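You operate a simulated robot arm through the tools that you are given. There is no shell and no other tool. Be economical: measure what you need, move in short steps, check, and stop when the job is done.

You run a simulated two-armed robot. Do the job below in one go: nothing can be reset, and whatever is moved stays where it is left.

## Task
Bring the long handle forward, snap its button in, then hold it and slide the guard shut.
Fine: the guard only clears a button that has clicked home; keep hold of the handle while the guard slides.
Where things are to end (x, y in the base frame): long basket handle within 0.04 m of [0.34, 0.14].
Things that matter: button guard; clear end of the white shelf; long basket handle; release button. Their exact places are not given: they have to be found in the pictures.

Only the result counts: the job must be done as asked and must still hold three seconds after the hand-in. Knocking over, shifting, dropping, spilling or breaking anything else fails it.

## Robot
Two 6-joint arms with two-finger parallel grippers on one trunk, on a base that drives. Base frame: it is fixed to the floor where the robot stands at the start and does not move with it; the origin is under the middle of the robot, x ahead of it, y to its left, z up; the surface under the hand at the start is at about z = 0.84. Readings come in m, degrees, newtons and seconds.
The left shoulder is at the start at [0.07, 0.166, 1.38], the right one opposite. With the tool pointing down near the work surface each hand reaches from about 0.4 to 0.82 m from the robot's upright axis, wherever it stands, measured 20 degrees to its own side. Places, roughly: button guard [0.5, 0.1, 0.9]; clear end of the white shelf [0.4, 0.1, 0.8]; release button [0.5, 0.1, 0.9]. Payload 3.91 kg a hand.
The TCP of each hand is the grasp point between the finger pads, 0.03 m short of the fingertips. In the tool frame z runs along the fingers and y along their closing line. The gripper opens to 0.11 m. The fingers are 0.02 m wide and 0.01 m thick; the gripper's body (0.048 by 0.112 m) begins 0.055 m behind the TCP.
Orientation is told as [roll, pitch, yaw] about the base's x, y, z axes, in that order, counted from this pose: with the fingers straight down and closing along the base's y, the tool's x points along the base's -x, its y along +y and its z along -z.

## Interface
- The arms move only by the tool step_arm. It takes "left_moves", "right_moves" or both (then of equal length, played together; a hand with none holds still); each is a list that holds one entry, the list of rows, each a list of 7 numbers: the turn, a rotation vector about the tool's x, y, z in rad, then the shift along the tool's x, y, z in m, then the finger opening in m, from 0 to 0.11. In form: [[[wx, wy, wz, tx, ty, tz, hand], ...]]. A call has 1 to 20 rows; each row is the pose to reach, as a shift and turn from the pose commanded when the call began, along the tool's axes at that moment. Rows are played at 5 a second. More than 0.05 m and 8.6 degrees between two rows, or a gripper value outside its range, and nothing of the call is played. A pose out of reach is approached as far as the arm can. The call stops where the force on the tool passes 90 N (or 10 N more than at its start, if that is more) or the arm is blocked; 0.2 s more then pass. The fingers move at their own pace (about 0.108 m/s each) and stop on an object; they squeeze with about 36 N. The grip force told is the motor's: it shows also when the fingers shut on nothing. Time passes only in rows, and 0.2 s behind the last, so rows that repeat a pose let the fingers close. The reply holds the time, the measured pose of the TCP, the force on the tool along the base axes, the opening and the grip force, in the units named above and with some noise, with the torque about the TCP (base axes, N m) and any sound that the robot's microphone picked up.
- Cameras (640 x 400 px; columns grow to the right, rows downward): "scene" is now at [0.1184, 0.0321, 1.5866]; the picture's right is [0.42, -0.91, 0.00], its down [-0.71, -0.32, -0.63] and it looks along [0.57, 0.26, -0.78] (base axes); focal length 280 px, centre (320, 200). "left" rides on the left gripper at [0.077, -0.007, -0.115] in its tool frame; the picture's right is [0.09, 1.00, 0.00], its down [-0.80, 0.07, -0.59] and it looks along [-0.59, 0.05, 0.80] (tool axes); focal length 270 px, centre (320, 200). "right" rides on the right gripper at [0.077, 0.007, -0.114] in its tool frame; the picture's right is [-0.09, 1.00, 0.00], its down [-0.80, -0.07, -0.59] and it looks along [-0.59, -0.05, 0.80] (tool axes); focal length 270 px, centre (320, 200).
- capture(camera): a new picture of that camera. It takes no simulated time.
- slide_trunk(by): slides the trunk up (or, below 0, down) by that many m; the arms and the scene camera ride with it, the base frame stays. It gives what a move gives, with no picture.
- roll_base(legs): drives the robot by 1 to 6 legs, each [ahead, left, turn to the left] in m, m and degrees, along the robot's own axes; the way and the turn of a leg run together, so that a leg with both is an arc; at most 1.5 m and 180 degrees a leg. The arms and the cameras ride along, it lands a little off, and it stops where it bumps. It gives what a move gives.
- turn_head(pan, tilt): turns the head with the scene camera to pan (to the left, within 86 degrees either way) and tilt (down, from -29 to 69), counted from straight ahead of the robot. It gives what a move gives.
- point_at(camera, pixels): for up to 12 pixels [column, row] of the newest picture of that camera ("zoom" is the newest enlarged one), the place [x, y, z] in the base frame of the surface seen there, good to about 0.003 m. It takes no simulated time.
- zoom(camera, box): a new picture of the part [left, top, right, bottom] of that camera's present view, enlarged. It takes no simulated time.
- finish_job(): hands the job in; it is judged then, once.

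Keep the steps short. Do not move on a guess: measure, check each grasp and each placing, and mend mistakes. In all there are 80 turns and 70 pictures (those below and enlarged ones count). Leave the grippers open and the arms clear of the work at the hand-in unless told otherwise, and finish with a single line.

The tools are called after "Call:" as name(argument=value, ...) on one line, values as JSON. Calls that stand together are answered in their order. step_arm: Moves the arms, as the interface text tells. Its arguments: {"type":"object","properties":{"left_moves":{"type":"array","items":{"type":"array","items":{"type":"array","items":{"type":"number"}}}},"right_moves":{"type":"array","items":{"type":"array","items":{"type":"array","items":{"type":"number"}}}}},"required":[]} The other tools are called the same way: slide_trunk (by) slides the trunk up or down; roll_base (legs) drives the base; turn_head (pan, tilt) turns the head that bears the scene camera; capture (camera) takes a picture; point_at (camera, pixels) gives the place of the surface under pixels of a picture; zoom (camera, box) takes an enlarged picture of a part of a camera's view; finish_job () hands the job in.

At the start:

```text
time_s: 0.0
left_tool_pos: [0.537, 0.4733, 1.2545]
left_tcp_rot: [0.0, -0.1, 0.0]
left_ft_force: [-0.1, 0.0, -0.3]
left_torque: [0.0, -0.02, -0.01]
left_opening: 0.1101
left_grip_force: 0.1
right_tool_pos: [0.6429, -0.1299, 0.9993]
right_tcp_rot: [-0.1, 0.0, 0.0]
right_ft_force: [-0.4, 0.6, 0.3]
right_torque: [0.01, -0.02, 0.02]
right_opening: 0.1099
right_grip_force: 0.2
trunk travel left (down, up): [-0.875, 0.065]
robot x, y, heading: [0.0034, 0.0012, -0.1]
head pan, tilt: [24.7, 51.0]
```

scene: 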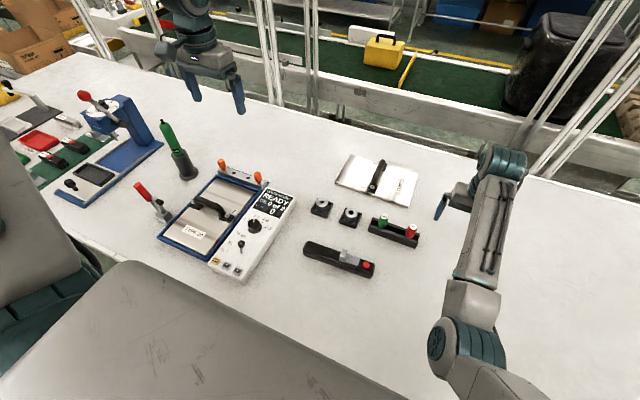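
right: 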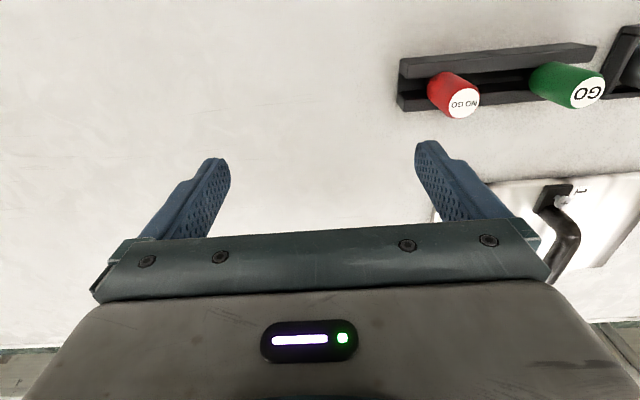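
left: 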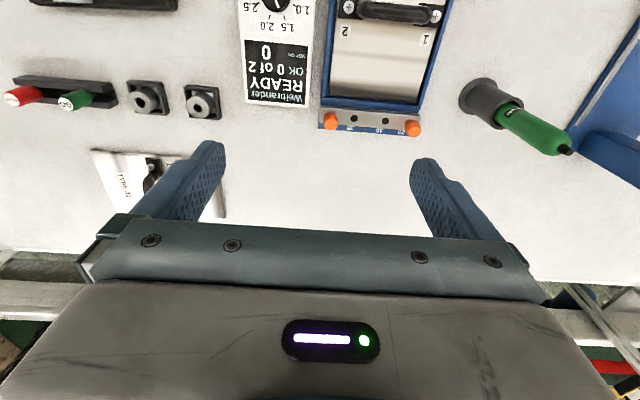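

The black bar near (340,258), with a red button and a grey slider, looks like the handle. I'll zoom in on it.

Call:
zoom(camera="scene", box=[280, 180, 440, 300])

Call:
point_at(camera="scene", pixels=[[308, 246], [320, 252], [335, 258], [349, 256], [367, 265], [372, 275], [330, 285], [280, 280], [360, 310], [300, 330]])

```text
3.33 times, centred on (360, 240) of scene
```

zoom: 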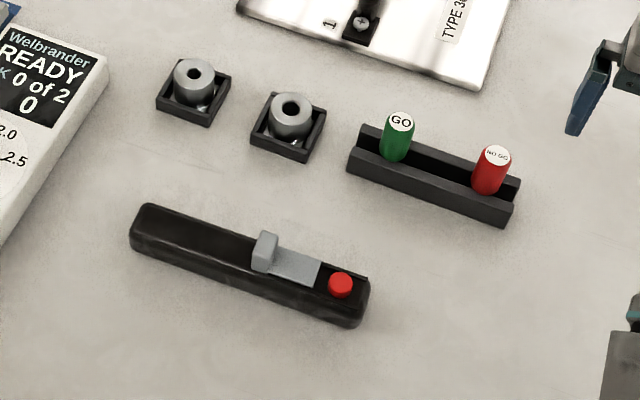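

```text
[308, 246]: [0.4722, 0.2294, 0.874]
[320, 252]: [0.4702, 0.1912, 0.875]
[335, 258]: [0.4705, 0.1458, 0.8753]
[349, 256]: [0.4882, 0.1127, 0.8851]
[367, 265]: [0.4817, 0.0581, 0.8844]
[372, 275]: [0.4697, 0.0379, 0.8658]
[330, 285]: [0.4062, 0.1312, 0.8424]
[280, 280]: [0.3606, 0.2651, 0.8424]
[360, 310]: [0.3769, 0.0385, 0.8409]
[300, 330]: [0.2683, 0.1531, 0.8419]
```

The handle lies along y at x≈0.475 and the table is at z≈0.842. I'll measure it more finely.

Call:
zoom(camera="scene", box=[300, 235, 380, 285])

```text
8.00 times, centred on (340, 260) of scene
```

zoom: 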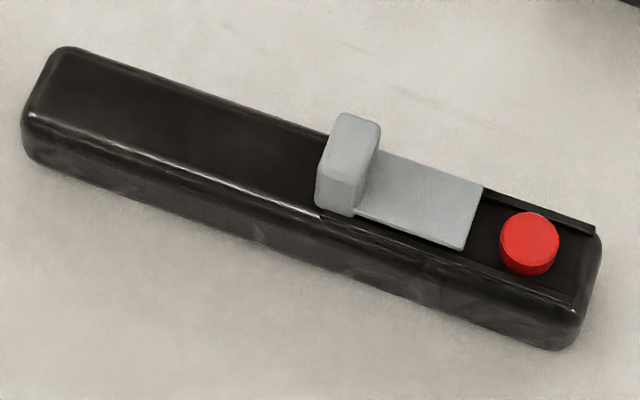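

Call:
point_at(camera="zoom", pixels=[[80, 52], [40, 110], [190, 98], [160, 150], [352, 120], [345, 160], [330, 190], [440, 190], [465, 240], [530, 232], [585, 290], [505, 195]])

```text
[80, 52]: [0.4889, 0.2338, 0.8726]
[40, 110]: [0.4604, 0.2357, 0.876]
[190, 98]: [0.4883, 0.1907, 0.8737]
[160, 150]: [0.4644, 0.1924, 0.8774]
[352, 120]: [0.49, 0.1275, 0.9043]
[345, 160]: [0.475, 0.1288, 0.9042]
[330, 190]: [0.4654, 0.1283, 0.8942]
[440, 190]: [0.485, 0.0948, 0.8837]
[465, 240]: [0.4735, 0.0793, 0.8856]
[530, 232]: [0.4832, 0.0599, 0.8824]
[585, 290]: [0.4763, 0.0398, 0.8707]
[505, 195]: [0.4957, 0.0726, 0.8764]
```

Handle: centre about (0.477, 0.138), top z 0.875. The guard tab is at y≈0.125 and the button at (0.482, 0.060). The target is too close for the arms' reach, so I'll back the base up 0.2 m first.

Call:
roll_base(legs=[[-0.2, 0, 0]])

```text
time_s: 1.6
left_tool_pos: [0.3412, 0.471, 1.2506]
left_tcp_rot: [0.1, 0.2, -0.3]
left_ft_force: [0.0, 0.4, 0.5]
left_torque: [0.01, 0.02, -0.03]
left_opening: 0.1099
left_grip_force: 0.1
right_tool_pos: [0.4443, -0.1317, 0.9971]
right_tcp_rot: [0.0, 0.1, -0.2]
right_ft_force: [1.5, 0.4, -0.9]
right_torque: [-0.02, 0.01, -0.01]
right_opening: 0.1099
right_grip_force: 0.0
trunk travel left (down, up): [-0.875, 0.065]
robot x, y, heading: [-0.2044, 0.0031, -0.4]
head pan, tilt: [24.7, 51.0]
```

Now I'll bring the left hand above the handle's left end, turned -88° so the fingers close across the handle, staying at z≈1.10.

Call:
step_arm(left_moves=[[[0, 0, 0.128, -0.0112, -0.0213, 0.0125, 0.11], [0, 0, 0.256, -0.0225, -0.0427, 0.025, 0.11], [0, 0, 0.384, -0.0337, -0.064, 0.0375, 0.11], [0, 0, 0.512, -0.045, -0.0853, 0.05, 0.11], [0, 0, 0.64, -0.0562, -0.1067, 0.0625, 0.11], [0, 0, 0.768, -0.0675, -0.128, 0.075, 0.11], [0, 0, 0.896, -0.0787, -0.1493, 0.0875, 0.11], [0, 0, 1.024, -0.09, -0.1707, 0.1, 0.11], [0, 0, 1.152, -0.1012, -0.192, 0.1125, 0.11], [0, 0, 1.28, -0.1125, -0.2133, 0.125, 0.11], [0, 0, 1.408, -0.1237, -0.2347, 0.1375, 0.11], [0, 0, 1.536, -0.135, -0.256, 0.15, 0.11], [0, 0, 1.536, -0.135, -0.256, 0.15, 0.11]]])

Call:
capture(camera="left")

Call:
capture(camera="scene")

```text
time_s: 4.4
left_tool_pos: [0.3191, 0.4114, 1.1287]
left_tcp_rot: [0.1, 0.0, -88.3]
left_ft_force: [0.1, -1.2, -0.5]
left_torque: [-0.02, -0.01, 0.0]
left_opening: 0.1101
left_grip_force: 0.2
left hand out of reach, approached as far as the arm can: row 2, 3, 4, 5, 6, 7, 8, 9, 10, 11, 12, 13
right_tool_pos: [0.4409, -0.1313, 0.9999]
right_tcp_rot: [0.0, 0.0, -0.2]
right_ft_force: [0.1, 0.9, 0.4]
right_torque: [-0.03, 0.0, -0.01]
right_opening: 0.1102
right_grip_force: 0.1
trunk travel left (down, up): [-0.875, 0.065]
robot x, y, heading: [-0.1992, 0.0035, 0.0]
head pan, tilt: [24.7, 51.0]
```

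```text
64 pictures are left
```

left: 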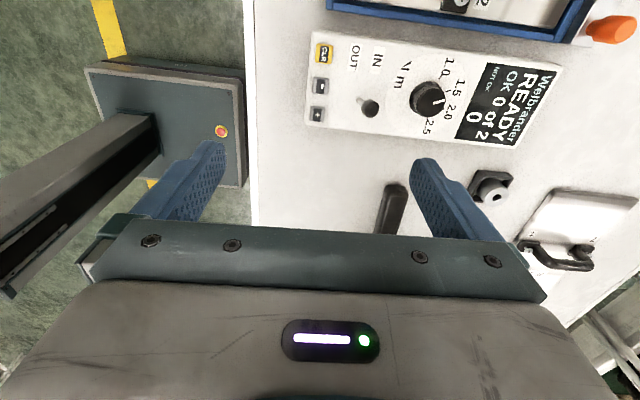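

```text
63 pictures are left
```

scene: 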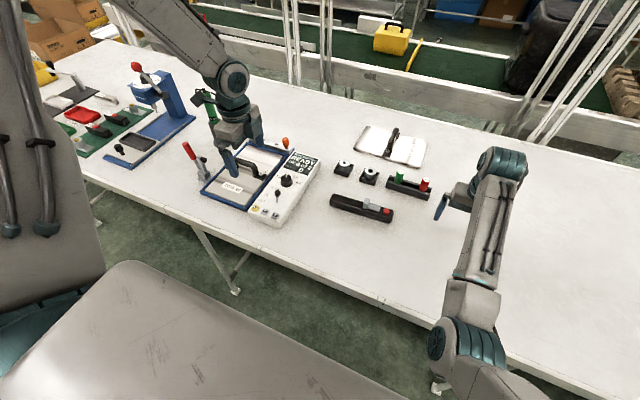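

The hand stopped short at (0.319, 0.411), limited by reach on the way. I'll test whether it can move ahead from here.

Call:
step_arm(left_moves=[[[0, 0, 0, 0, 0.03, 0, 0.11], [0, 0, 0, 0, 0.06, 0, 0.11], [0, 0, 0, 0, 0.09, 0, 0.11]]])

```text
time_s: 5.2
left_tool_pos: [0.3698, 0.4528, 1.1321]
left_tcp_rot: [0.1, 0.0, -88.2]
left_ft_force: [-0.4, 0.5, 0.7]
left_torque: [-0.01, 0.0, 0.04]
left_opening: 0.1103
left_grip_force: 0.1
left hand out of reach, approached as far as the arm can: row 1, 2, 3
right_tool_pos: [0.442, -0.1319, 0.9998]
right_tcp_rot: [0.0, 0.1, -0.2]
right_ft_force: [0.2, -0.6, -0.1]
right_torque: [0.0, -0.01, 0.0]
right_opening: 0.1101
right_grip_force: 0.1
trunk travel left (down, up): [-0.875, 0.065]
robot x, y, heading: [-0.1971, -0.0011, -0.4]
head pan, tilt: [24.7, 51.0]
```

The reach limit seems tied to the wrist turn. I'll rotate back towards yaw 0 in place and see where it lands.

Call:
step_arm(left_moves=[[[0, 0, -0.14, 0, 0, 0, 0.11], [0, 0, -0.28, 0, 0, 0, 0.11], [0, 0, -0.42, 0, 0, 0, 0.11], [0, 0, -0.56, 0, 0, 0, 0.11], [0, 0, -0.7, 0, 0, 0, 0.11], [0, 0, -0.84, 0, 0, 0, 0.11], [0, 0, -0.98, 0, 0, 0, 0.11], [0, 0, -1.12, 0, 0, 0, 0.11], [0, 0, -1.26, 0, 0, 0, 0.11], [0, 0, -1.4, 0, 0, 0, 0.11], [0, 0, -1.54, 0, 0, 0, 0.11], [0, 0, -1.54, 0, 0, 0, 0.11]]])

```text
time_s: 7.8
left_tool_pos: [0.3694, 0.4534, 1.1351]
left_tcp_rot: [0.0, -0.2, 0.1]
left_ft_force: [0.1, 0.4, -0.4]
left_torque: [-0.01, 0.0, 0.02]
left_opening: 0.11
left_grip_force: 0.0
right_tool_pos: [0.4414, -0.1313, 0.9997]
right_tcp_rot: [0.0, 0.0, -0.2]
right_ft_force: [0.6, -0.4, -0.9]
right_torque: [0.0, -0.01, 0.0]
right_opening: 0.1102
right_grip_force: 0.1
trunk travel left (down, up): [-0.875, 0.065]
robot x, y, heading: [-0.2024, 0.0006, -0.1]
head pan, tilt: [24.7, 51.0]
```

The commanded pose follows the reached one. Now I'll move over the handle at yaw 0 first.

Call:
step_arm(left_moves=[[[0, 0, 0, -0.018, -0.04, 0, 0.11], [0, 0, 0, -0.036, -0.08, 0, 0.11], [0, 0, 0, -0.054, -0.12, 0, 0.11], [0, 0, 0, -0.072, -0.16, 0, 0.11], [0, 0, 0, -0.09, -0.2, 0, 0.11], [0, 0, 0, -0.107, -0.238, 0, 0.11], [0, 0, 0, -0.107, -0.238, 0, 0.11]]])

```text
time_s: 9.4
left_tool_pos: [0.3308, 0.4164, 1.1486]
left_tcp_rot: [-0.1, -0.1, 0.0]
left_ft_force: [-0.3, -0.1, 0.5]
left_torque: [0.0, -0.01, 0.01]
left_opening: 0.1098
left_grip_force: 0.0
left hand out of reach, approached as far as the arm can: row 1, 2, 3, 4, 5, 6, 7
right_tool_pos: [0.4417, -0.1307, 0.9994]
right_tcp_rot: [0.0, -0.1, -0.1]
right_ft_force: [-0.1, -0.4, -0.4]
right_torque: [0.0, 0.01, -0.02]
right_opening: 0.11
right_grip_force: 0.1
trunk travel left (down, up): [-0.875, 0.065]
robot x, y, heading: [-0.201, -0.0024, -0.1]
head pan, tilt: [24.7, 51.0]
```

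The limit holds regardless of yaw: the hand stays on a line about 38° from the robot axis. I'll look at the left arm's posture.

Call:
turn_head(pan=45, tilt=20)

Call:
capture(camera="scene")

```text
time_s: 10.4
left_tool_pos: [0.3297, 0.418, 1.1483]
left_tcp_rot: [-0.1, 0.0, 0.1]
left_ft_force: [-0.1, 0.0, 0.3]
left_torque: [0.01, -0.02, -0.02]
left_opening: 0.1102
left_grip_force: 0.2
right_tool_pos: [0.4422, -0.1307, 0.9998]
right_tcp_rot: [-0.1, 0.0, -0.2]
right_ft_force: [0.4, -0.4, 0.4]
right_torque: [-0.02, 0.01, -0.02]
right_opening: 0.1096
right_grip_force: 0.1
trunk travel left (down, up): [-0.875, 0.065]
robot x, y, heading: [-0.2016, -0.0018, -0.4]
head pan, tilt: [45.0, 20.0]
```

```text
62 pictures are left
```

scene: 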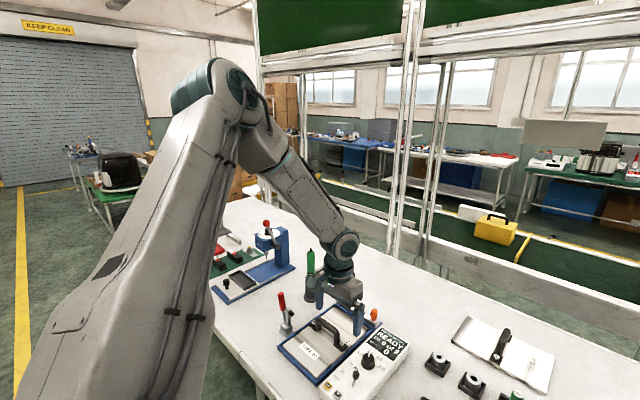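

The elbow is raised high. I'll check the heights of the things under the hand before trying it lower.

Call:
point_at(camera="scene", pixels=[[310, 254], [325, 325], [375, 313], [281, 297], [372, 345], [266, 224], [320, 298], [357, 310], [392, 345], [330, 375]])

Call:
capture(camera="left")

```text
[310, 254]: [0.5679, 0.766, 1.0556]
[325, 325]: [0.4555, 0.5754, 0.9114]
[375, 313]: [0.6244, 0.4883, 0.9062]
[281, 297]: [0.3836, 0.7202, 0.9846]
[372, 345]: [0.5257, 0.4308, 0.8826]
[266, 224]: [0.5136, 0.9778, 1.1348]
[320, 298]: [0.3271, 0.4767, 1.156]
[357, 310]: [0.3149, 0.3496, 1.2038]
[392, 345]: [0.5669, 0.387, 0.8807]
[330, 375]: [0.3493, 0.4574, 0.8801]
```

```text
61 pictures are left
```

left: 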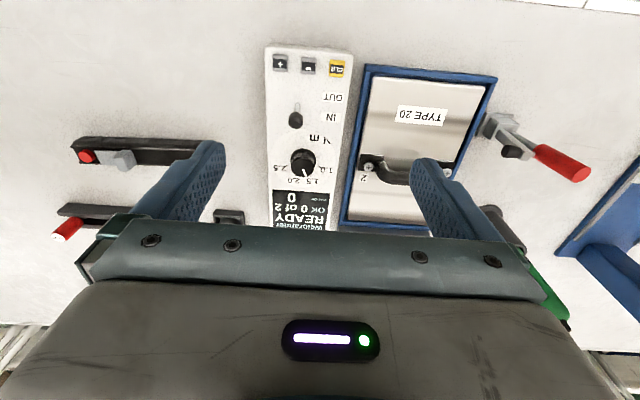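

Everything near the hand is below 0.92 except the driver and lever at y>0.7. I'll lower to z≈1.02, then try going right.

Call:
step_arm(left_moves=[[[0, 0, 0, 0, 0, 0.04, 0.11], [0, 0, 0, 0, 0, 0.08, 0.11], [0, 0, 0, 0, 0, 0.128, 0.11], [0, 0, 0, -0.02, -0.04, 0.128, 0.11], [0, 0, 0, -0.04, -0.08, 0.128, 0.11], [0, 0, 0, -0.06, -0.12, 0.128, 0.11], [0, 0, 0, -0.06, -0.12, 0.128, 0.11]]])

```text
time_s: 12.0
left_tool_pos: [0.3078, 0.4174, 1.0457]
left_tcp_rot: [-0.1, 0.0, 0.0]
left_ft_force: [-0.9, 0.3, 0.4]
left_torque: [0.0, 0.01, 0.0]
left_opening: 0.11
left_grip_force: 0.1
left hand out of reach, approached as far as the arm can: row 1, 2, 3, 4, 5, 6, 7
right_tool_pos: [0.4416, -0.1312, 0.9995]
right_tcp_rot: [0.0, 0.0, -0.2]
right_ft_force: [-0.3, -1.3, -0.1]
right_torque: [0.0, -0.01, 0.04]
right_opening: 0.1097
right_grip_force: 0.0
trunk travel left (down, up): [-0.875, 0.065]
robot x, y, heading: [-0.1998, 0.0026, -0.1]
head pan, tilt: [45.0, 20.0]
```

Four stop points lie in one tilted plane, so a shoulder or wrist joint sits at its limit. I'll measure the arm's own points to understand its posture.

Call:
capture(camera="scene")

Call:
point_at(camera="scene", pixels=[[195, 90], [235, 90], [120, 200], [60, 320], [262, 140], [310, 200], [345, 243], [340, 265], [280, 200]])

```text
60 pictures are left
```

scene: 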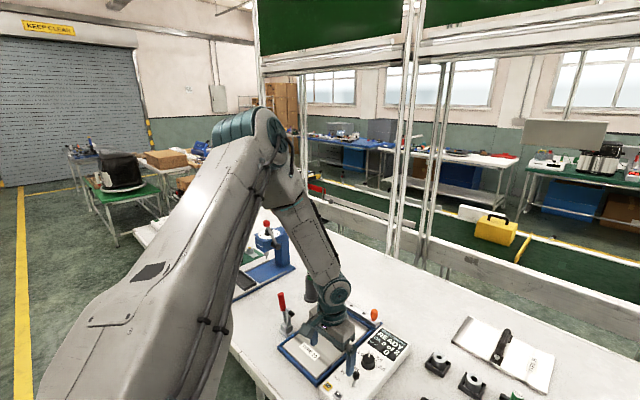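

```text
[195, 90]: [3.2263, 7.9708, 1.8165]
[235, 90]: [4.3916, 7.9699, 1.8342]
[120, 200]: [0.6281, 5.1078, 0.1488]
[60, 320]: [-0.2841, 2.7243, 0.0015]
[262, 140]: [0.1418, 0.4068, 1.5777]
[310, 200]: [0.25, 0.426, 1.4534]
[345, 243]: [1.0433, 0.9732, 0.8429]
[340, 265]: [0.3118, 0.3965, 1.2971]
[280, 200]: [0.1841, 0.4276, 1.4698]
```

The elbow stands out to the side. I'll test small tool tilts combined with a rightward move, to see which joint is limiting.

Call:
step_arm(left_moves=[[[0.14, 0, 0, 0, 0, -0.01, 0.11], [0.28, 0, 0, 0, 0, -0.02, 0.11], [0.28, 0, 0, 0, -0.04, -0.02, 0.11], [0.28, 0, 0, 0, -0.08, -0.02, 0.11], [0.28, 0, 0, 0, -0.08, -0.02, 0.11]]])

Call:
step_arm(left_moves=[[[-0.14, 0, 0, 0, 0, -0.01, 0.11], [-0.28, 0, 0, 0, 0, -0.02, 0.11], [-0.42, 0, 0, 0, 0, -0.02, 0.11], [-0.56, 0, 0, 0, 0, -0.02, 0.11], [-0.56, 0, 0, 0, -0.04, -0.02, 0.11], [-0.56, 0, 0, 0, -0.08, -0.02, 0.11], [-0.56, 0, 0, 0, -0.08, -0.02, 0.11]]])

```text
time_s: 13.2
left_tool_pos: [0.2937, 0.3567, 1.0693]
left_tcp_rot: [-16.0, 0.0, 0.0]
left_ft_force: [-0.5, 0.4, -0.4]
left_torque: [-0.02, -0.01, -0.02]
left_opening: 0.1099
left_grip_force: 0.1
left hand out of reach, approached as far as the arm can: row 4, 5
right_tool_pos: [0.4416, -0.1287, 1.001]
right_tcp_rot: [-0.1, -0.1, -0.2]
right_ft_force: [0.0, 0.7, -1.1]
right_torque: [0.0, 0.02, -0.01]
right_opening: 0.1101
right_grip_force: 0.0
trunk travel left (down, up): [-0.875, 0.065]
robot x, y, heading: [-0.1986, 0.0005, -0.0]
head pan, tilt: [45.0, 20.0]
```

```text
time_s: 14.8
left_tool_pos: [0.233, 0.4087, 1.1205]
left_tcp_rot: [16.0, 0.0, 0.0]
left_ft_force: [0.0, -0.2, -0.8]
left_torque: [0.0, 0.0, -0.04]
left_opening: 0.11
left_grip_force: 0.0
left hand out of reach, approached as far as the arm can: row 1, 2, 3, 4, 5, 6, 7
right_tool_pos: [0.4424, -0.1313, 0.9997]
right_tcp_rot: [0.0, 0.1, -0.1]
right_ft_force: [0.1, -0.7, -0.3]
right_torque: [-0.02, 0.03, 0.03]
right_opening: 0.1104
right_grip_force: 0.1
trunk travel left (down, up): [-0.875, 0.065]
robot x, y, heading: [-0.1977, -0.001, -0.1]
head pan, tilt: [45.0, 20.0]
```

The limit is in the shoulder or elbow joints. Let me look at the right arm's posture for comparison and level the left tool again.

Call:
step_arm(left_moves=[[[0.14, 0, 0, 0, 0, 0, 0.11], [0.28, 0, 0, 0, 0, 0, 0.11]]])

Call:
turn_head(pan=-45, tilt=35)

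Call:
capture(camera="scene")

```text
time_s: 15.4
left_tool_pos: [0.2315, 0.4128, 1.1197]
left_tcp_rot: [-0.3, -0.1, 0.0]
left_ft_force: [0.7, -0.1, -0.7]
left_torque: [-0.01, -0.05, 0.0]
left_opening: 0.1102
left_grip_force: 0.0
right_tool_pos: [0.441, -0.1292, 1.0013]
right_tcp_rot: [-0.2, -0.1, -0.2]
right_ft_force: [0.1, 0.9, 0.7]
right_torque: [-0.02, -0.02, 0.0]
right_opening: 0.1101
right_grip_force: 0.1
trunk travel left (down, up): [-0.875, 0.065]
robot x, y, heading: [-0.2001, -0.0024, -0.3]
head pan, tilt: [45.0, 20.0]
```

```text
time_s: 17.0
left_tool_pos: [0.2304, 0.4101, 1.1213]
left_tcp_rot: [0.0, 0.0, 0.0]
left_ft_force: [-0.6, -0.2, 0.1]
left_torque: [0.03, -0.02, -0.04]
left_opening: 0.11
left_grip_force: 0.0
right_tool_pos: [0.4417, -0.1316, 1.0]
right_tcp_rot: [0.0, 0.0, -0.2]
right_ft_force: [-0.4, 0.2, 0.4]
right_torque: [0.01, 0.03, 0.0]
right_opening: 0.1099
right_grip_force: 0.0
trunk travel left (down, up): [-0.875, 0.065]
robot x, y, heading: [-0.2033, 0.0001, -0.4]
head pan, tilt: [-45.0, 35.0]
```

```text
59 pictures are left
```

scene: 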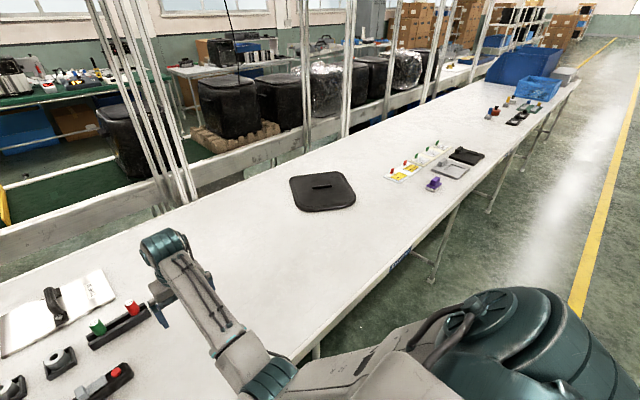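

Call:
point_at(camera="scene", pixels=[[265, 385], [240, 355], [215, 320], [190, 280], [165, 245], [400, 340], [490, 310], [320, 375]])

```text
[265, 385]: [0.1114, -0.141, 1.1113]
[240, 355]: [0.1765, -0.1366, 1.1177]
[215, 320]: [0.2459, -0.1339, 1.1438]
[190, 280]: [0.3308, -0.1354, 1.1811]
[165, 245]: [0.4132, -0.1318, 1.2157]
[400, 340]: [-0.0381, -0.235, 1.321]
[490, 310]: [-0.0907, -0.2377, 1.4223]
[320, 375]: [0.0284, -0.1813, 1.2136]
```

The right arm is in an elbow-down posture while the left is elbow-up, with its elbow near the head, which probably blocks the swing. I'll stretch the left arm outward (staying high) and then swing it right.

Call:
step_arm(left_moves=[[[0, 0, 0, -0.03, 0.02, -0.02, 0.11], [0, 0, 0, -0.06, 0.05, -0.04, 0.11], [0, 0, 0, -0.1, 0.08, -0.05, 0.11], [0, 0, 0, -0.135, 0.11, -0.05, 0.11], [0, 0, 0, -0.17, 0.14, -0.05, 0.11], [0, 0, 0, -0.2, 0.17, -0.05, 0.11], [0, 0, 0, -0.23, 0.19, -0.05, 0.11], [0, 0, 0, -0.26, 0.19, -0.05, 0.11], [0, 0, 0, -0.29, 0.16, -0.05, 0.11], [0, 0, 0, -0.31, 0.12, -0.05, 0.11], [0, 0, 0, -0.33, 0.08, -0.05, 0.11], [0, 0, 0, -0.34, 0.04, -0.05, 0.11], [0, 0, 0, -0.35, 0.0, -0.05, 0.11], [0, 0, 0, -0.35, -0.04, -0.05, 0.11], [0, 0, 0, -0.35, -0.08, -0.05, 0.11], [0, 0, 0, -0.35, -0.08, -0.05, 0.11]]])

```text
refused: row 3 steps farther than a row can; nothing moved
```

Call:
step_arm(left_moves=[[[0, 0, 0, -0.03, 0.02, -0.02, 0.11], [0, 0, 0, -0.06, 0.05, -0.04, 0.11], [0, 0, 0, -0.095, 0.08, -0.05, 0.11], [0, 0, 0, -0.13, 0.11, -0.05, 0.11], [0, 0, 0, -0.165, 0.14, -0.05, 0.11], [0, 0, 0, -0.2, 0.17, -0.05, 0.11], [0, 0, 0, -0.23, 0.19, -0.05, 0.11], [0, 0, 0, -0.26, 0.19, -0.05, 0.11], [0, 0, 0, -0.29, 0.16, -0.05, 0.11], [0, 0, 0, -0.31, 0.12, -0.05, 0.11], [0, 0, 0, -0.33, 0.08, -0.05, 0.11], [0, 0, 0, -0.34, 0.04, -0.05, 0.11], [0, 0, 0, -0.35, 0.0, -0.05, 0.11], [0, 0, 0, -0.35, -0.04, -0.05, 0.11], [0, 0, 0, -0.35, -0.08, -0.05, 0.11], [0, 0, 0, -0.35, -0.08, -0.05, 0.11]]])

```text
time_s: 20.4
left_tool_pos: [0.4094, 0.4904, 1.1778]
left_tcp_rot: [-0.1, 0.0, 0.2]
left_ft_force: [-0.3, -0.1, -0.6]
left_torque: [0.01, -0.02, 0.01]
left_opening: 0.11
left_grip_force: 0.1
left hand out of reach, approached as far as the arm can: row 8, 9, 10, 11, 12, 13, 14, 15, 16
right_tool_pos: [0.442, -0.1308, 0.9987]
right_tcp_rot: [0.0, 0.0, -0.2]
right_ft_force: [1.2, 0.1, 1.0]
right_torque: [-0.01, 0.02, 0.01]
right_opening: 0.1099
right_grip_force: 0.0
trunk travel left (down, up): [-0.875, 0.065]
robot x, y, heading: [-0.2, -0.0027, -0.2]
head pan, tilt: [-45.0, 35.0]
```

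The shoulder limit persists: the left arm is in a flipped branch that only works beyond about 40° to the robot's left. So I'll turn the robot right by 35° and shift it left a little, which puts the handle in the left arm's zone while the right arm can still reach across.

Call:
roll_base(legs=[[0, 0.07, 0], [0, 0, -35]])

Call:
turn_head(pan=45, tilt=45)

Call:
capture(camera="scene")

```text
time_s: 23.1
left_tool_pos: [0.5805, 0.1285, 1.1782]
left_tcp_rot: [-0.1, -0.1, -34.5]
left_ft_force: [0.0, -0.4, 0.9]
left_torque: [-0.01, -0.01, -0.02]
left_opening: 0.1101
left_grip_force: 0.0
right_tool_pos: [0.252, -0.4019, 0.9993]
right_tcp_rot: [-0.1, 0.1, -34.8]
right_ft_force: [-1.1, 0.0, -0.5]
right_torque: [0.0, -0.01, -0.01]
right_opening: 0.1099
right_grip_force: 0.1
trunk travel left (down, up): [-0.875, 0.065]
robot x, y, heading: [-0.1991, 0.0724, -34.8]
head pan, tilt: [-45.0, 35.0]
```

```text
time_s: 24.7
left_tool_pos: [0.5798, 0.1278, 1.1767]
left_tcp_rot: [-0.1, 0.0, -34.7]
left_ft_force: [-0.3, 0.2, -0.3]
left_torque: [0.0, 0.01, 0.0]
left_opening: 0.11
left_grip_force: 0.1
right_tool_pos: [0.253, -0.4013, 0.9982]
right_tcp_rot: [0.0, 0.1, -34.9]
right_ft_force: [1.0, -0.3, -0.1]
right_torque: [0.02, 0.02, 0.04]
right_opening: 0.1096
right_grip_force: 0.0
trunk travel left (down, up): [-0.875, 0.065]
robot x, y, heading: [-0.1982, 0.0705, -35.1]
head pan, tilt: [45.0, 45.0]
```

```text
58 pictures are left
```

scene: 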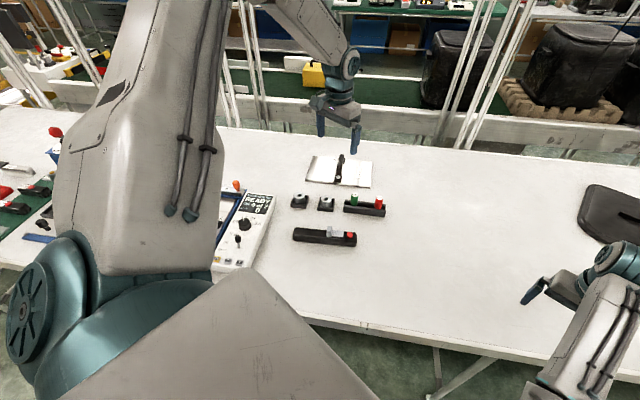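

Now I'll bring the left hand over the handle's left end with the fingers turned to close across it.

Call:
step_arm(left_moves=[[[0, 0, 0.134, 0.019, 0.002, 0.017, 0.11], [0, 0, 0.267, 0.038, 0.004, 0.034, 0.11], [0, 0, 0.4, 0.057, 0.006, 0.051, 0.11], [0, 0, 0.534, 0.077, 0.008, 0.069, 0.11], [0, 0, 0.668, 0.096, 0.01, 0.086, 0.11], [0, 0, 0.801, 0.115, 0.012, 0.103, 0.11], [0, 0, 0.935, 0.134, 0.0129, 0.12, 0.11], [0, 0, 0.935, 0.134, 0.0129, 0.12, 0.11]]])

Call:
capture(camera="left")

```text
time_s: 26.5
left_tool_pos: [0.4764, 0.2146, 1.0575]
left_tcp_rot: [0.0, 0.0, -88.3]
left_ft_force: [0.4, 0.6, 0.0]
left_torque: [0.0, 0.03, -0.01]
left_opening: 0.1101
left_grip_force: 0.1
right_tool_pos: [0.2534, -0.4024, 0.9993]
right_tcp_rot: [-0.1, 0.1, -34.9]
right_ft_force: [0.7, 0.7, -0.9]
right_torque: [0.0, 0.03, -0.01]
right_opening: 0.1101
right_grip_force: 0.1
trunk travel left (down, up): [-0.875, 0.065]
robot x, y, heading: [-0.2048, 0.071, -34.9]
head pan, tilt: [45.0, 45.0]
```

```text
57 pictures are left
```

left: 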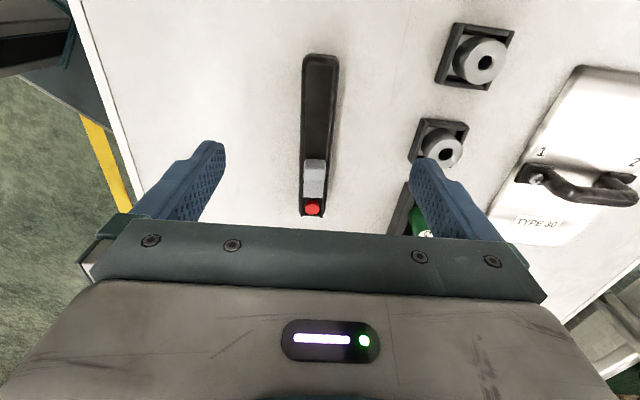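

Reached. I'll check the clearance to the two bushings on the finger's side before descending.

Call:
point_at(camera="left", pixels=[[440, 75], [415, 155], [480, 40], [320, 60], [305, 110], [336, 110], [313, 209], [316, 165], [302, 205], [327, 205]])

```text
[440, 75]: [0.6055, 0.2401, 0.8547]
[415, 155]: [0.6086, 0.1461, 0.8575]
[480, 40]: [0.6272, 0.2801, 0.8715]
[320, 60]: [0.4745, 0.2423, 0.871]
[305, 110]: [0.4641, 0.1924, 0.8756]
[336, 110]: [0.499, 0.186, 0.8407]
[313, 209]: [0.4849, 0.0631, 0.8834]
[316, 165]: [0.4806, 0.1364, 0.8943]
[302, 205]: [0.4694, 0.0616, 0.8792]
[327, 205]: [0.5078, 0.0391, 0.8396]
```

The bushings are beyond x=0.60, so it's clear. I'll descend to TCP z≈0.878 with the fingers open 0.08.

Call:
step_arm(left_moves=[[[0, 0, 0, 0, 0, 0.04, 0.08], [0, 0, 0, 0, 0, 0.08, 0.08], [0, 0, 0, 0, 0, 0.12, 0.08], [0, 0, 0, 0, 0, 0.15, 0.08], [0, 0, 0, 0, 0, 0.17, 0.08], [0, 0, 0, 0, 0, 0.179, 0.08], [0, 0, 0, 0, 0, 0.179, 0.08]]])

Call:
capture(camera="scene")

```text
time_s: 28.1
left_tool_pos: [0.4624, 0.2327, 0.9439]
left_tcp_rot: [0.0, -0.1, -88.2]
left_ft_force: [0.3, 0.5, -0.2]
left_torque: [-0.03, -0.02, 0.03]
left_opening: 0.08
left_grip_force: 0.1
left hand out of reach, approached as far as the arm can: row 3, 4, 5, 6, 7
right_tool_pos: [0.2537, -0.4016, 0.9998]
right_tcp_rot: [-0.1, -0.1, -34.9]
right_ft_force: [-0.1, -0.7, -0.5]
right_torque: [0.03, 0.0, 0.01]
right_opening: 0.1101
right_grip_force: 0.0
trunk travel left (down, up): [-0.875, 0.065]
robot x, y, heading: [-0.1995, 0.0734, -35.1]
head pan, tilt: [45.0, 45.0]
```

```text
56 pictures are left
```

scene: 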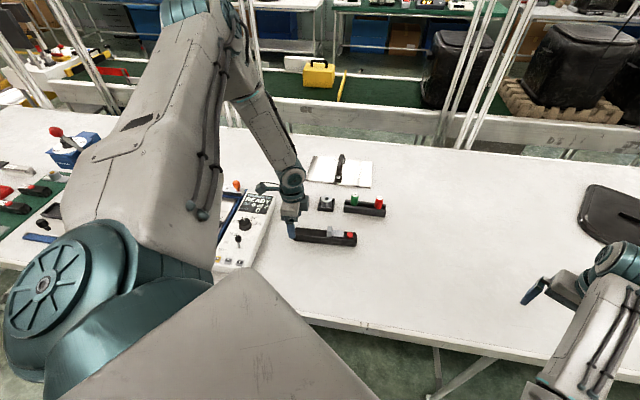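

The left arm can't go that low at this trunk height. I'll raise both hands and then lower the trunk 0.18 m.

Call:
step_arm(left_moves=[[[0, 0, 0, 0, 0, -0.04, 0.08], [0, 0, 0, 0, 0, -0.08, 0.08], [0, 0, 0, 0, 0, -0.12, 0.08], [0, 0, 0, -0.009, 0.007, -0.15, 0.08], [0, 0, 0, -0.018, 0.014, -0.18, 0.08], [0, 0, 0, -0.018, 0.014, -0.18, 0.08]]], right_moves=[[[0, 0, 0, 0, 0, -0.04, 0.11], [0, 0, 0, 0, 0, -0.08, 0.11], [0, 0, 0, 0, 0, -0.12, 0.11], [0, 0, 0, 0, 0, -0.16, 0.11], [0, 0, 0, 0, 0, -0.2, 0.11], [0, 0, 0, 0, 0, -0.2, 0.11]]])

```text
time_s: 29.5
left_tool_pos: [0.4785, 0.2162, 1.1229]
left_tcp_rot: [0.1, -0.1, -88.2]
left_ft_force: [0.2, 0.0, 0.2]
left_torque: [-0.05, -0.02, 0.0]
left_opening: 0.0801
left_grip_force: 0.1
right_tool_pos: [0.3504, -0.4337, 1.1146]
right_tcp_rot: [0.0, 0.1, -34.8]
right_ft_force: [0.0, -0.8, 1.3]
right_torque: [0.03, 0.02, 0.01]
right_opening: 0.1097
right_grip_force: 0.0
right hand out of reach, approached as far as the arm can: row 1, 2, 3, 4, 5, 6
trunk travel left (down, up): [-0.875, 0.065]
robot x, y, heading: [-0.198, 0.0706, -35.0]
head pan, tilt: [45.0, 45.0]
```

Right is now at z 1.11. Trunk down by 0.13 is enough, since the left reached 0.9775 before the limit.

Call:
slide_trunk(by=-0.13)

```text
time_s: 31.1
left_tool_pos: [0.4777, 0.2152, 0.9927]
left_tcp_rot: [-0.1, -0.1, -88.3]
left_ft_force: [-0.1, 0.4, 0.2]
left_torque: [0.01, 0.01, 0.01]
left_opening: 0.0797
left_grip_force: 0.1
right_tool_pos: [0.3506, -0.434, 0.9838]
right_tcp_rot: [0.0, 0.0, -34.9]
right_ft_force: [-0.5, -0.2, -0.4]
right_torque: [-0.02, 0.01, 0.01]
right_opening: 0.1101
right_grip_force: 0.1
trunk travel left (down, up): [-0.745, 0.195]
robot x, y, heading: [-0.1985, 0.0721, -34.6]
head pan, tilt: [45.0, 45.0]
```

Now I'll descend 0.114 to z≈0.878.

Call:
step_arm(left_moves=[[[0, 0, 0, 0, 0, 0.04, 0.08], [0, 0, 0, 0, 0, 0.075, 0.08], [0, 0, 0, 0, 0, 0.1, 0.08], [0, 0, 0, 0, 0, 0.114, 0.08], [0, 0, 0, 0, 0, 0.114, 0.08]]])

Call:
capture(camera="left")

```text
time_s: 32.3
left_tool_pos: [0.4775, 0.2149, 0.8789]
left_tcp_rot: [-0.1, -0.1, -88.2]
left_ft_force: [-0.5, -0.6, 0.1]
left_torque: [0.02, 0.0, -0.04]
left_opening: 0.0798
left_grip_force: 0.0
right_tool_pos: [0.3497, -0.4324, 0.9843]
right_tcp_rot: [0.1, 0.1, -34.9]
right_ft_force: [0.0, 0.3, 0.8]
right_torque: [-0.04, -0.01, -0.02]
right_opening: 0.11
right_grip_force: 0.1
trunk travel left (down, up): [-0.745, 0.195]
robot x, y, heading: [-0.2035, 0.0701, -34.8]
head pan, tilt: [45.0, 45.0]
```

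```text
55 pictures are left
```

left: 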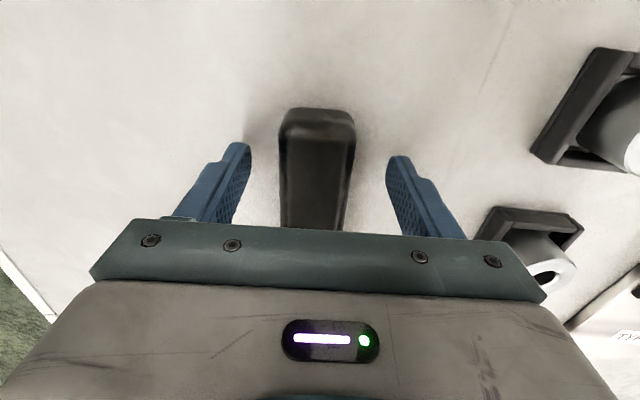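

The fingers straddle the handle. Closing.

Call:
step_arm(left_moves=[[[0, 0, 0, 0, 0, 0, 0.05], [0, 0, 0, 0, 0, 0, 0.03], [0, 0, 0, 0, 0, 0, 0.02], [0, 0, 0, 0, 0, 0, 0.02]]])

```text
time_s: 33.3
left_tool_pos: [0.4788, 0.2143, 0.8789]
left_tcp_rot: [0.0, -0.1, -88.1]
left_ft_force: [-0.3, -0.7, 0.7]
left_torque: [0.14, 0.02, 0.02]
left_opening: 0.0397
left_grip_force: 36.3
right_tool_pos: [0.3492, -0.4325, 0.9848]
right_tcp_rot: [0.0, 0.0, -34.9]
right_ft_force: [-0.1, 0.2, -0.4]
right_torque: [-0.02, 0.02, -0.01]
right_opening: 0.1101
right_grip_force: 0.1
trunk travel left (down, up): [-0.745, 0.195]
robot x, y, heading: [-0.2032, 0.0734, -34.9]
head pan, tilt: [45.0, 45.0]
```

Gripped (opening 0.040 m, 36 N). I'll lift 1 cm and pull it 0.138 m towards the robot, keeping the grip.

Call:
step_arm(left_moves=[[[0, 0, 0, 0, 0, -0.01, 0.02], [0, 0, 0, 0.001, -0.03, -0.01, 0.02], [0, 0, 0, 0.002, -0.06, -0.01, 0.02], [0, 0, 0, 0.003, -0.09, -0.01, 0.02], [0, 0, 0, 0.004, -0.12, -0.01, 0.02], [0, 0, 0, 0.0043, -0.138, -0.01, 0.02], [0, 0, 0, 0.0043, -0.138, -0.01, 0.02]]])

Call:
capture(camera="scene")

```text
time_s: 34.9
left_tool_pos: [0.3403, 0.2147, 0.889]
left_tcp_rot: [0.0, -0.1, -88.1]
left_ft_force: [0.0, 0.4, 0.4]
left_torque: [0.05, 0.01, 0.03]
left_opening: 0.0394
left_grip_force: 35.8
right_tool_pos: [0.3522, -0.4343, 0.9834]
right_tcp_rot: [0.0, 0.0, -34.9]
right_ft_force: [0.4, -0.7, 0.2]
right_torque: [-0.02, -0.01, 0.02]
right_opening: 0.1102
right_grip_force: 0.1
trunk travel left (down, up): [-0.745, 0.195]
robot x, y, heading: [-0.2004, 0.0721, -35.0]
head pan, tilt: [45.0, 45.0]
```

```text
54 pictures are left
```

scene: 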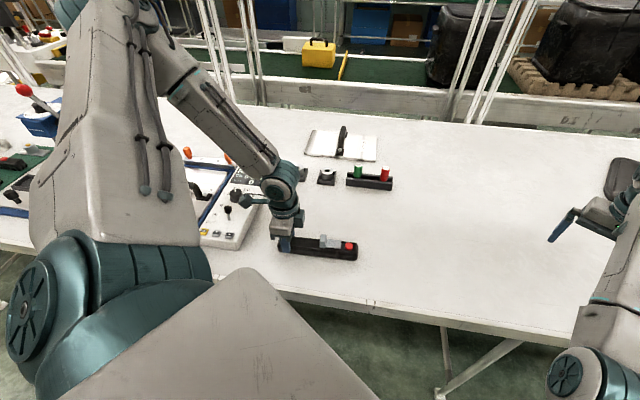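

It moved well. I'll lower it onto the table and measure where it sits.

Call:
step_arm(left_moves=[[[0, 0, 0, 0, 0, 0.005, 0.02], [0, 0, 0, 0, 0, 0.01, 0.02], [0, 0, 0, 0, 0, 0.01, 0.02]]])

Call:
zoom(camera="scene", box=[260, 210, 380, 285])

```text
time_s: 35.7
left_tool_pos: [0.337, 0.2141, 0.8801]
left_tcp_rot: [0.1, -0.2, -88.2]
left_ft_force: [-2.1, -3.1, 16.5]
left_torque: [0.08, 0.32, 0.04]
left_opening: 0.0396
left_grip_force: 35.9
right_tool_pos: [0.3493, -0.4335, 0.9857]
right_tcp_rot: [0.1, -0.1, -34.8]
right_ft_force: [0.1, -0.5, -0.5]
right_torque: [0.0, 0.0, 0.02]
right_opening: 0.1102
right_grip_force: 0.0
trunk travel left (down, up): [-0.745, 0.195]
robot x, y, heading: [-0.1975, 0.0721, -35.0]
head pan, tilt: [45.0, 45.0]
```

```text
5.33 times, centred on (320, 248) of scene
```

zoom: 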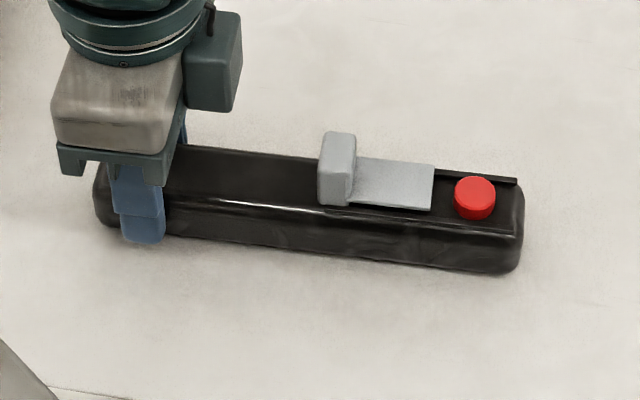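

Call:
point_at(camera="zoom", pixels=[[475, 183], [462, 182], [488, 184], [335, 140], [338, 175], [322, 170], [520, 225], [515, 182], [400, 185], [430, 205], [472, 192], [300, 218]])

```text
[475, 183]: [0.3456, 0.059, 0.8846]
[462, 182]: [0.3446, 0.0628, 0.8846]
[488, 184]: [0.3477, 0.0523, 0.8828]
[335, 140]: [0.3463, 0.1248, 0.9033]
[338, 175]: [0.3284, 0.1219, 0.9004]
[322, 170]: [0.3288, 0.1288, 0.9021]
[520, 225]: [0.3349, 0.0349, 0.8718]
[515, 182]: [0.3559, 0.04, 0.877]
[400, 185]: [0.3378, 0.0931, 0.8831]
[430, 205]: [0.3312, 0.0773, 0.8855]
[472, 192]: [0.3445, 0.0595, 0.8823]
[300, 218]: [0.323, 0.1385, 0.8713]
```

The handle centre is about (0.34, 0.137), with the button at (0.345, 0.059, top 0.884) and the tab at y≈0.125. Next the right hand closes its fingers and travels towards the button at a safe height, turning to yaw 0. First stage: to y≈-0.10.

Call:
step_arm(right_moves=[[[0, 0, -0.076, 0.024, 0.034, -0.01, 0.08], [0, 0, -0.152, 0.048, 0.068, -0.02, 0.05], [0, 0, -0.228, 0.072, 0.102, -0.02, 0.02], [0, 0, -0.304, 0.096, 0.136, -0.02, 0], [0, 0, -0.38, 0.12, 0.17, -0.02, 0], [0, 0, -0.456, 0.144, 0.204, -0.02, 0], [0, 0, -0.532, 0.168, 0.238, -0.02, 0], [0, 0, -0.609, 0.193, 0.273, -0.02, 0], [0, 0, -0.609, 0.193, 0.273, -0.02, 0]]])

Call:
capture(camera="scene")

```text
time_s: 37.7
left_tool_pos: [0.3402, 0.2153, 0.8798]
left_tcp_rot: [0.1, 0.0, -88.1]
left_ft_force: [-1.8, 0.6, 14.2]
left_torque: [0.21, 0.13, 0.05]
left_opening: 0.0395
left_grip_force: 35.5
right_tool_pos: [0.3919, -0.3291, 0.9686]
right_tcp_rot: [0.1, -0.1, 0.2]
right_ft_force: [0.2, 0.5, -0.6]
right_torque: [0.02, 0.01, 0.0]
right_opening: 0.0001
right_grip_force: 35.6
right hand out of reach, approached as far as the arm can: row 1, 2, 3, 4, 5, 6, 7, 8, 9
trunk travel left (down, up): [-0.745, 0.195]
robot x, y, heading: [-0.1978, 0.0728, -34.9]
head pan, tilt: [45.0, 45.0]
```

```text
52 pictures are left
```

scene: 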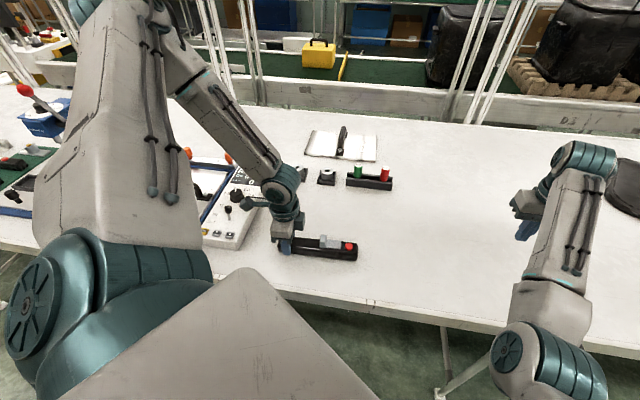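

The right hand is limited when it is high and close to the robot. Backing the base ~0.065 m gives it room, so I'll lift the handle 2 cm, roll back, then put it back with the left arm.

Call:
step_arm(left_moves=[[[0, 0, 0, 0, 0, -0.01, 0.02], [0, 0, 0, 0, 0, -0.02, 0.02], [0, 0, 0, 0, 0, -0.02, 0.02]]])

Call:
roll_base(legs=[[-0.054, -0.035, 0]])

```text
time_s: 38.5
left_tool_pos: [0.3407, 0.2144, 0.8995]
left_tcp_rot: [-0.1, 0.0, -88.3]
left_ft_force: [-0.1, -1.0, -0.9]
left_torque: [0.15, 0.0, 0.01]
left_opening: 0.0394
left_grip_force: 35.9
right_tool_pos: [0.3944, -0.3295, 0.9672]
right_tcp_rot: [0.1, 0.0, 0.1]
right_ft_force: [0.1, 0.1, -0.4]
right_torque: [-0.01, 0.0, -0.01]
right_opening: 0.0
right_grip_force: 36.2
trunk travel left (down, up): [-0.745, 0.195]
robot x, y, heading: [-0.2027, 0.0707, -34.8]
head pan, tilt: [45.0, 45.0]
```

```text
time_s: 39.5
left_tool_pos: [0.2803, 0.2155, 0.8966]
left_tcp_rot: [-0.2, -0.1, -88.3]
left_ft_force: [-0.2, 1.1, -2.1]
left_torque: [0.15, 0.02, -0.04]
left_opening: 0.0393
left_grip_force: 36.1
right_tool_pos: [0.334, -0.3281, 0.9653]
right_tcp_rot: [0.1, 0.2, 0.1]
right_ft_force: [0.9, 0.1, -1.1]
right_torque: [-0.02, 0.02, 0.01]
right_opening: 0.0
right_grip_force: 36.4
trunk travel left (down, up): [-0.745, 0.195]
robot x, y, heading: [-0.2663, 0.0715, -34.8]
head pan, tilt: [45.0, 45.0]
```

Now I'll put the handle back at x≈0.34 and lower it, while the right hand moves left to y≈-0.05.

Call:
step_arm(left_moves=[[[0, 0, 0, -0.001, 0.02, 0, 0.02], [0, 0, 0, -0.001, 0.04, 0, 0.02], [0, 0, 0, -0.002, 0.061, 0, 0.02], [0, 0, 0, -0.002, 0.061, 0.008, 0.02], [0, 0, 0, -0.002, 0.061, 0.016, 0.02], [0, 0, 0, -0.002, 0.061, 0.018, 0.02], [0, 0, 0, -0.002, 0.061, 0.018, 0.02], [0, 0, 0, -0.002, 0.061, 0.018, 0.02]]], right_moves=[[[0, 0, 0, -0.001, 0.035, 0.005, 0], [0, 0, 0, -0.003, 0.07, 0.01, 0], [0, 0, 0, -0.004, 0.105, 0.01, 0], [0, 0, 0, -0.006, 0.14, 0.01, 0], [0, 0, 0, -0.007, 0.175, 0.01, 0], [0, 0, 0, -0.009, 0.21, 0.01, 0], [0, 0, 0, -0.01, 0.245, 0.01, 0], [0, 0, 0, -0.011, 0.278, 0.01, 0]]])

Call:
capture(camera="scene")

```text
time_s: 41.3
left_tool_pos: [0.3384, 0.2152, 0.8805]
left_tcp_rot: [0.0, 0.0, -88.2]
left_ft_force: [-0.2, -0.1, -2.4]
left_torque: [0.19, 0.02, 0.01]
left_opening: 0.0391
left_grip_force: 35.4
right_tool_pos: [0.389, -0.3127, 0.9269]
right_tcp_rot: [0.1, 0.0, 0.1]
right_ft_force: [1.0, 0.1, -0.7]
right_torque: [0.0, 0.01, 0.04]
right_opening: 0.0
right_grip_force: 36.2
right hand out of reach, approached as far as the arm can: row 1, 2, 3, 4, 5, 6, 7, 8
trunk travel left (down, up): [-0.745, 0.195]
robot x, y, heading: [-0.2685, 0.071, -34.9]
head pan, tilt: [45.0, 45.0]
```

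```text
51 pictures are left
```

scene: 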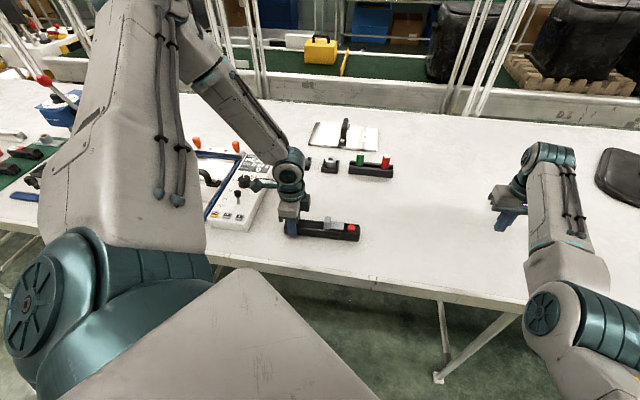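

The right hand still hits a limit. I'll probe it lower: down 0.03, then left.

Call:
step_arm(right_moves=[[[0, 0, 0, 0, 0, 0.015, 0], [0, 0, 0, 0, 0, 0.03, 0], [0, 0, 0, 0, 0.03, 0.03, 0], [0, 0, 0, 0, 0.06, 0.03, 0], [0, 0, 0, 0, 0.09, 0.03, 0]]])

```text
time_s: 42.5
left_tool_pos: [0.3394, 0.2159, 0.8823]
left_tcp_rot: [-0.1, 0.1, -88.2]
left_ft_force: [0.5, -0.5, -0.5]
left_torque: [0.19, 0.0, 0.0]
left_opening: 0.0396
left_grip_force: 35.6
right_tool_pos: [0.3954, -0.3037, 0.8908]
right_tcp_rot: [0.0, 0.0, 0.0]
right_ft_force: [-0.4, -0.3, 0.2]
right_torque: [0.02, -0.01, 0.0]
right_opening: 0.0001
right_grip_force: 36.0
right hand out of reach, approached as far as the arm can: row 3, 4, 5
trunk travel left (down, up): [-0.745, 0.195]
robot x, y, heading: [-0.2614, 0.0729, -34.8]
head pan, tilt: [45.0, 45.0]
```

Odd limit. I'll look at the right arm's geometry.

Call:
turn_head(pan=-15, tilt=55)

Call:
capture(camera="scene")

```text
time_s: 43.8
left_tool_pos: [0.3394, 0.2163, 0.881]
left_tcp_rot: [0.0, -0.1, -88.2]
left_ft_force: [0.4, 1.1, -1.5]
left_torque: [0.13, -0.02, -0.02]
left_opening: 0.0392
left_grip_force: 35.9
right_tool_pos: [0.397, -0.3034, 0.8912]
right_tcp_rot: [0.1, 0.0, 0.1]
right_ft_force: [-0.6, 0.0, -0.3]
right_torque: [0.0, -0.01, -0.02]
right_opening: 0.0
right_grip_force: 35.8
trunk travel left (down, up): [-0.745, 0.195]
robot x, y, heading: [-0.2669, 0.073, -34.7]
head pan, tilt: [-15.0, 55.0]
```

```text
50 pictures are left
```

scene: 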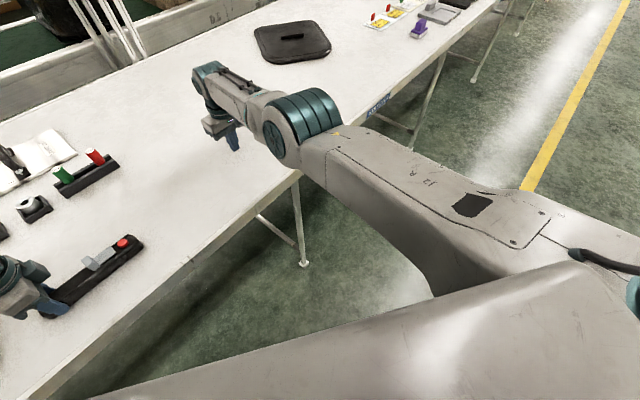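

Call:
point_at(camera="scene", pixels=[[320, 150], [340, 170], [420, 190], [500, 240], [560, 250], [310, 110], [250, 100], [210, 75], [430, 300], [300, 340], [540, 275], [620, 330]])

```text
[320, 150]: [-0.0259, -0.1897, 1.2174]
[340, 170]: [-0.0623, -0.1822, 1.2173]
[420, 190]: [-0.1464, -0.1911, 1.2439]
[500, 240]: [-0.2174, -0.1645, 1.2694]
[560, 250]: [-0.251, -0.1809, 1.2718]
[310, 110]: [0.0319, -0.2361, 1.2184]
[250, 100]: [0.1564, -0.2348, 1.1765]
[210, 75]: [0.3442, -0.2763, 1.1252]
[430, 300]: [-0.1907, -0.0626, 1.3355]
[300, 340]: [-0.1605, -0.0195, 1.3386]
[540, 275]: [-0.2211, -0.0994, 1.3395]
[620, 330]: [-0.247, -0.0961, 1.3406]
```

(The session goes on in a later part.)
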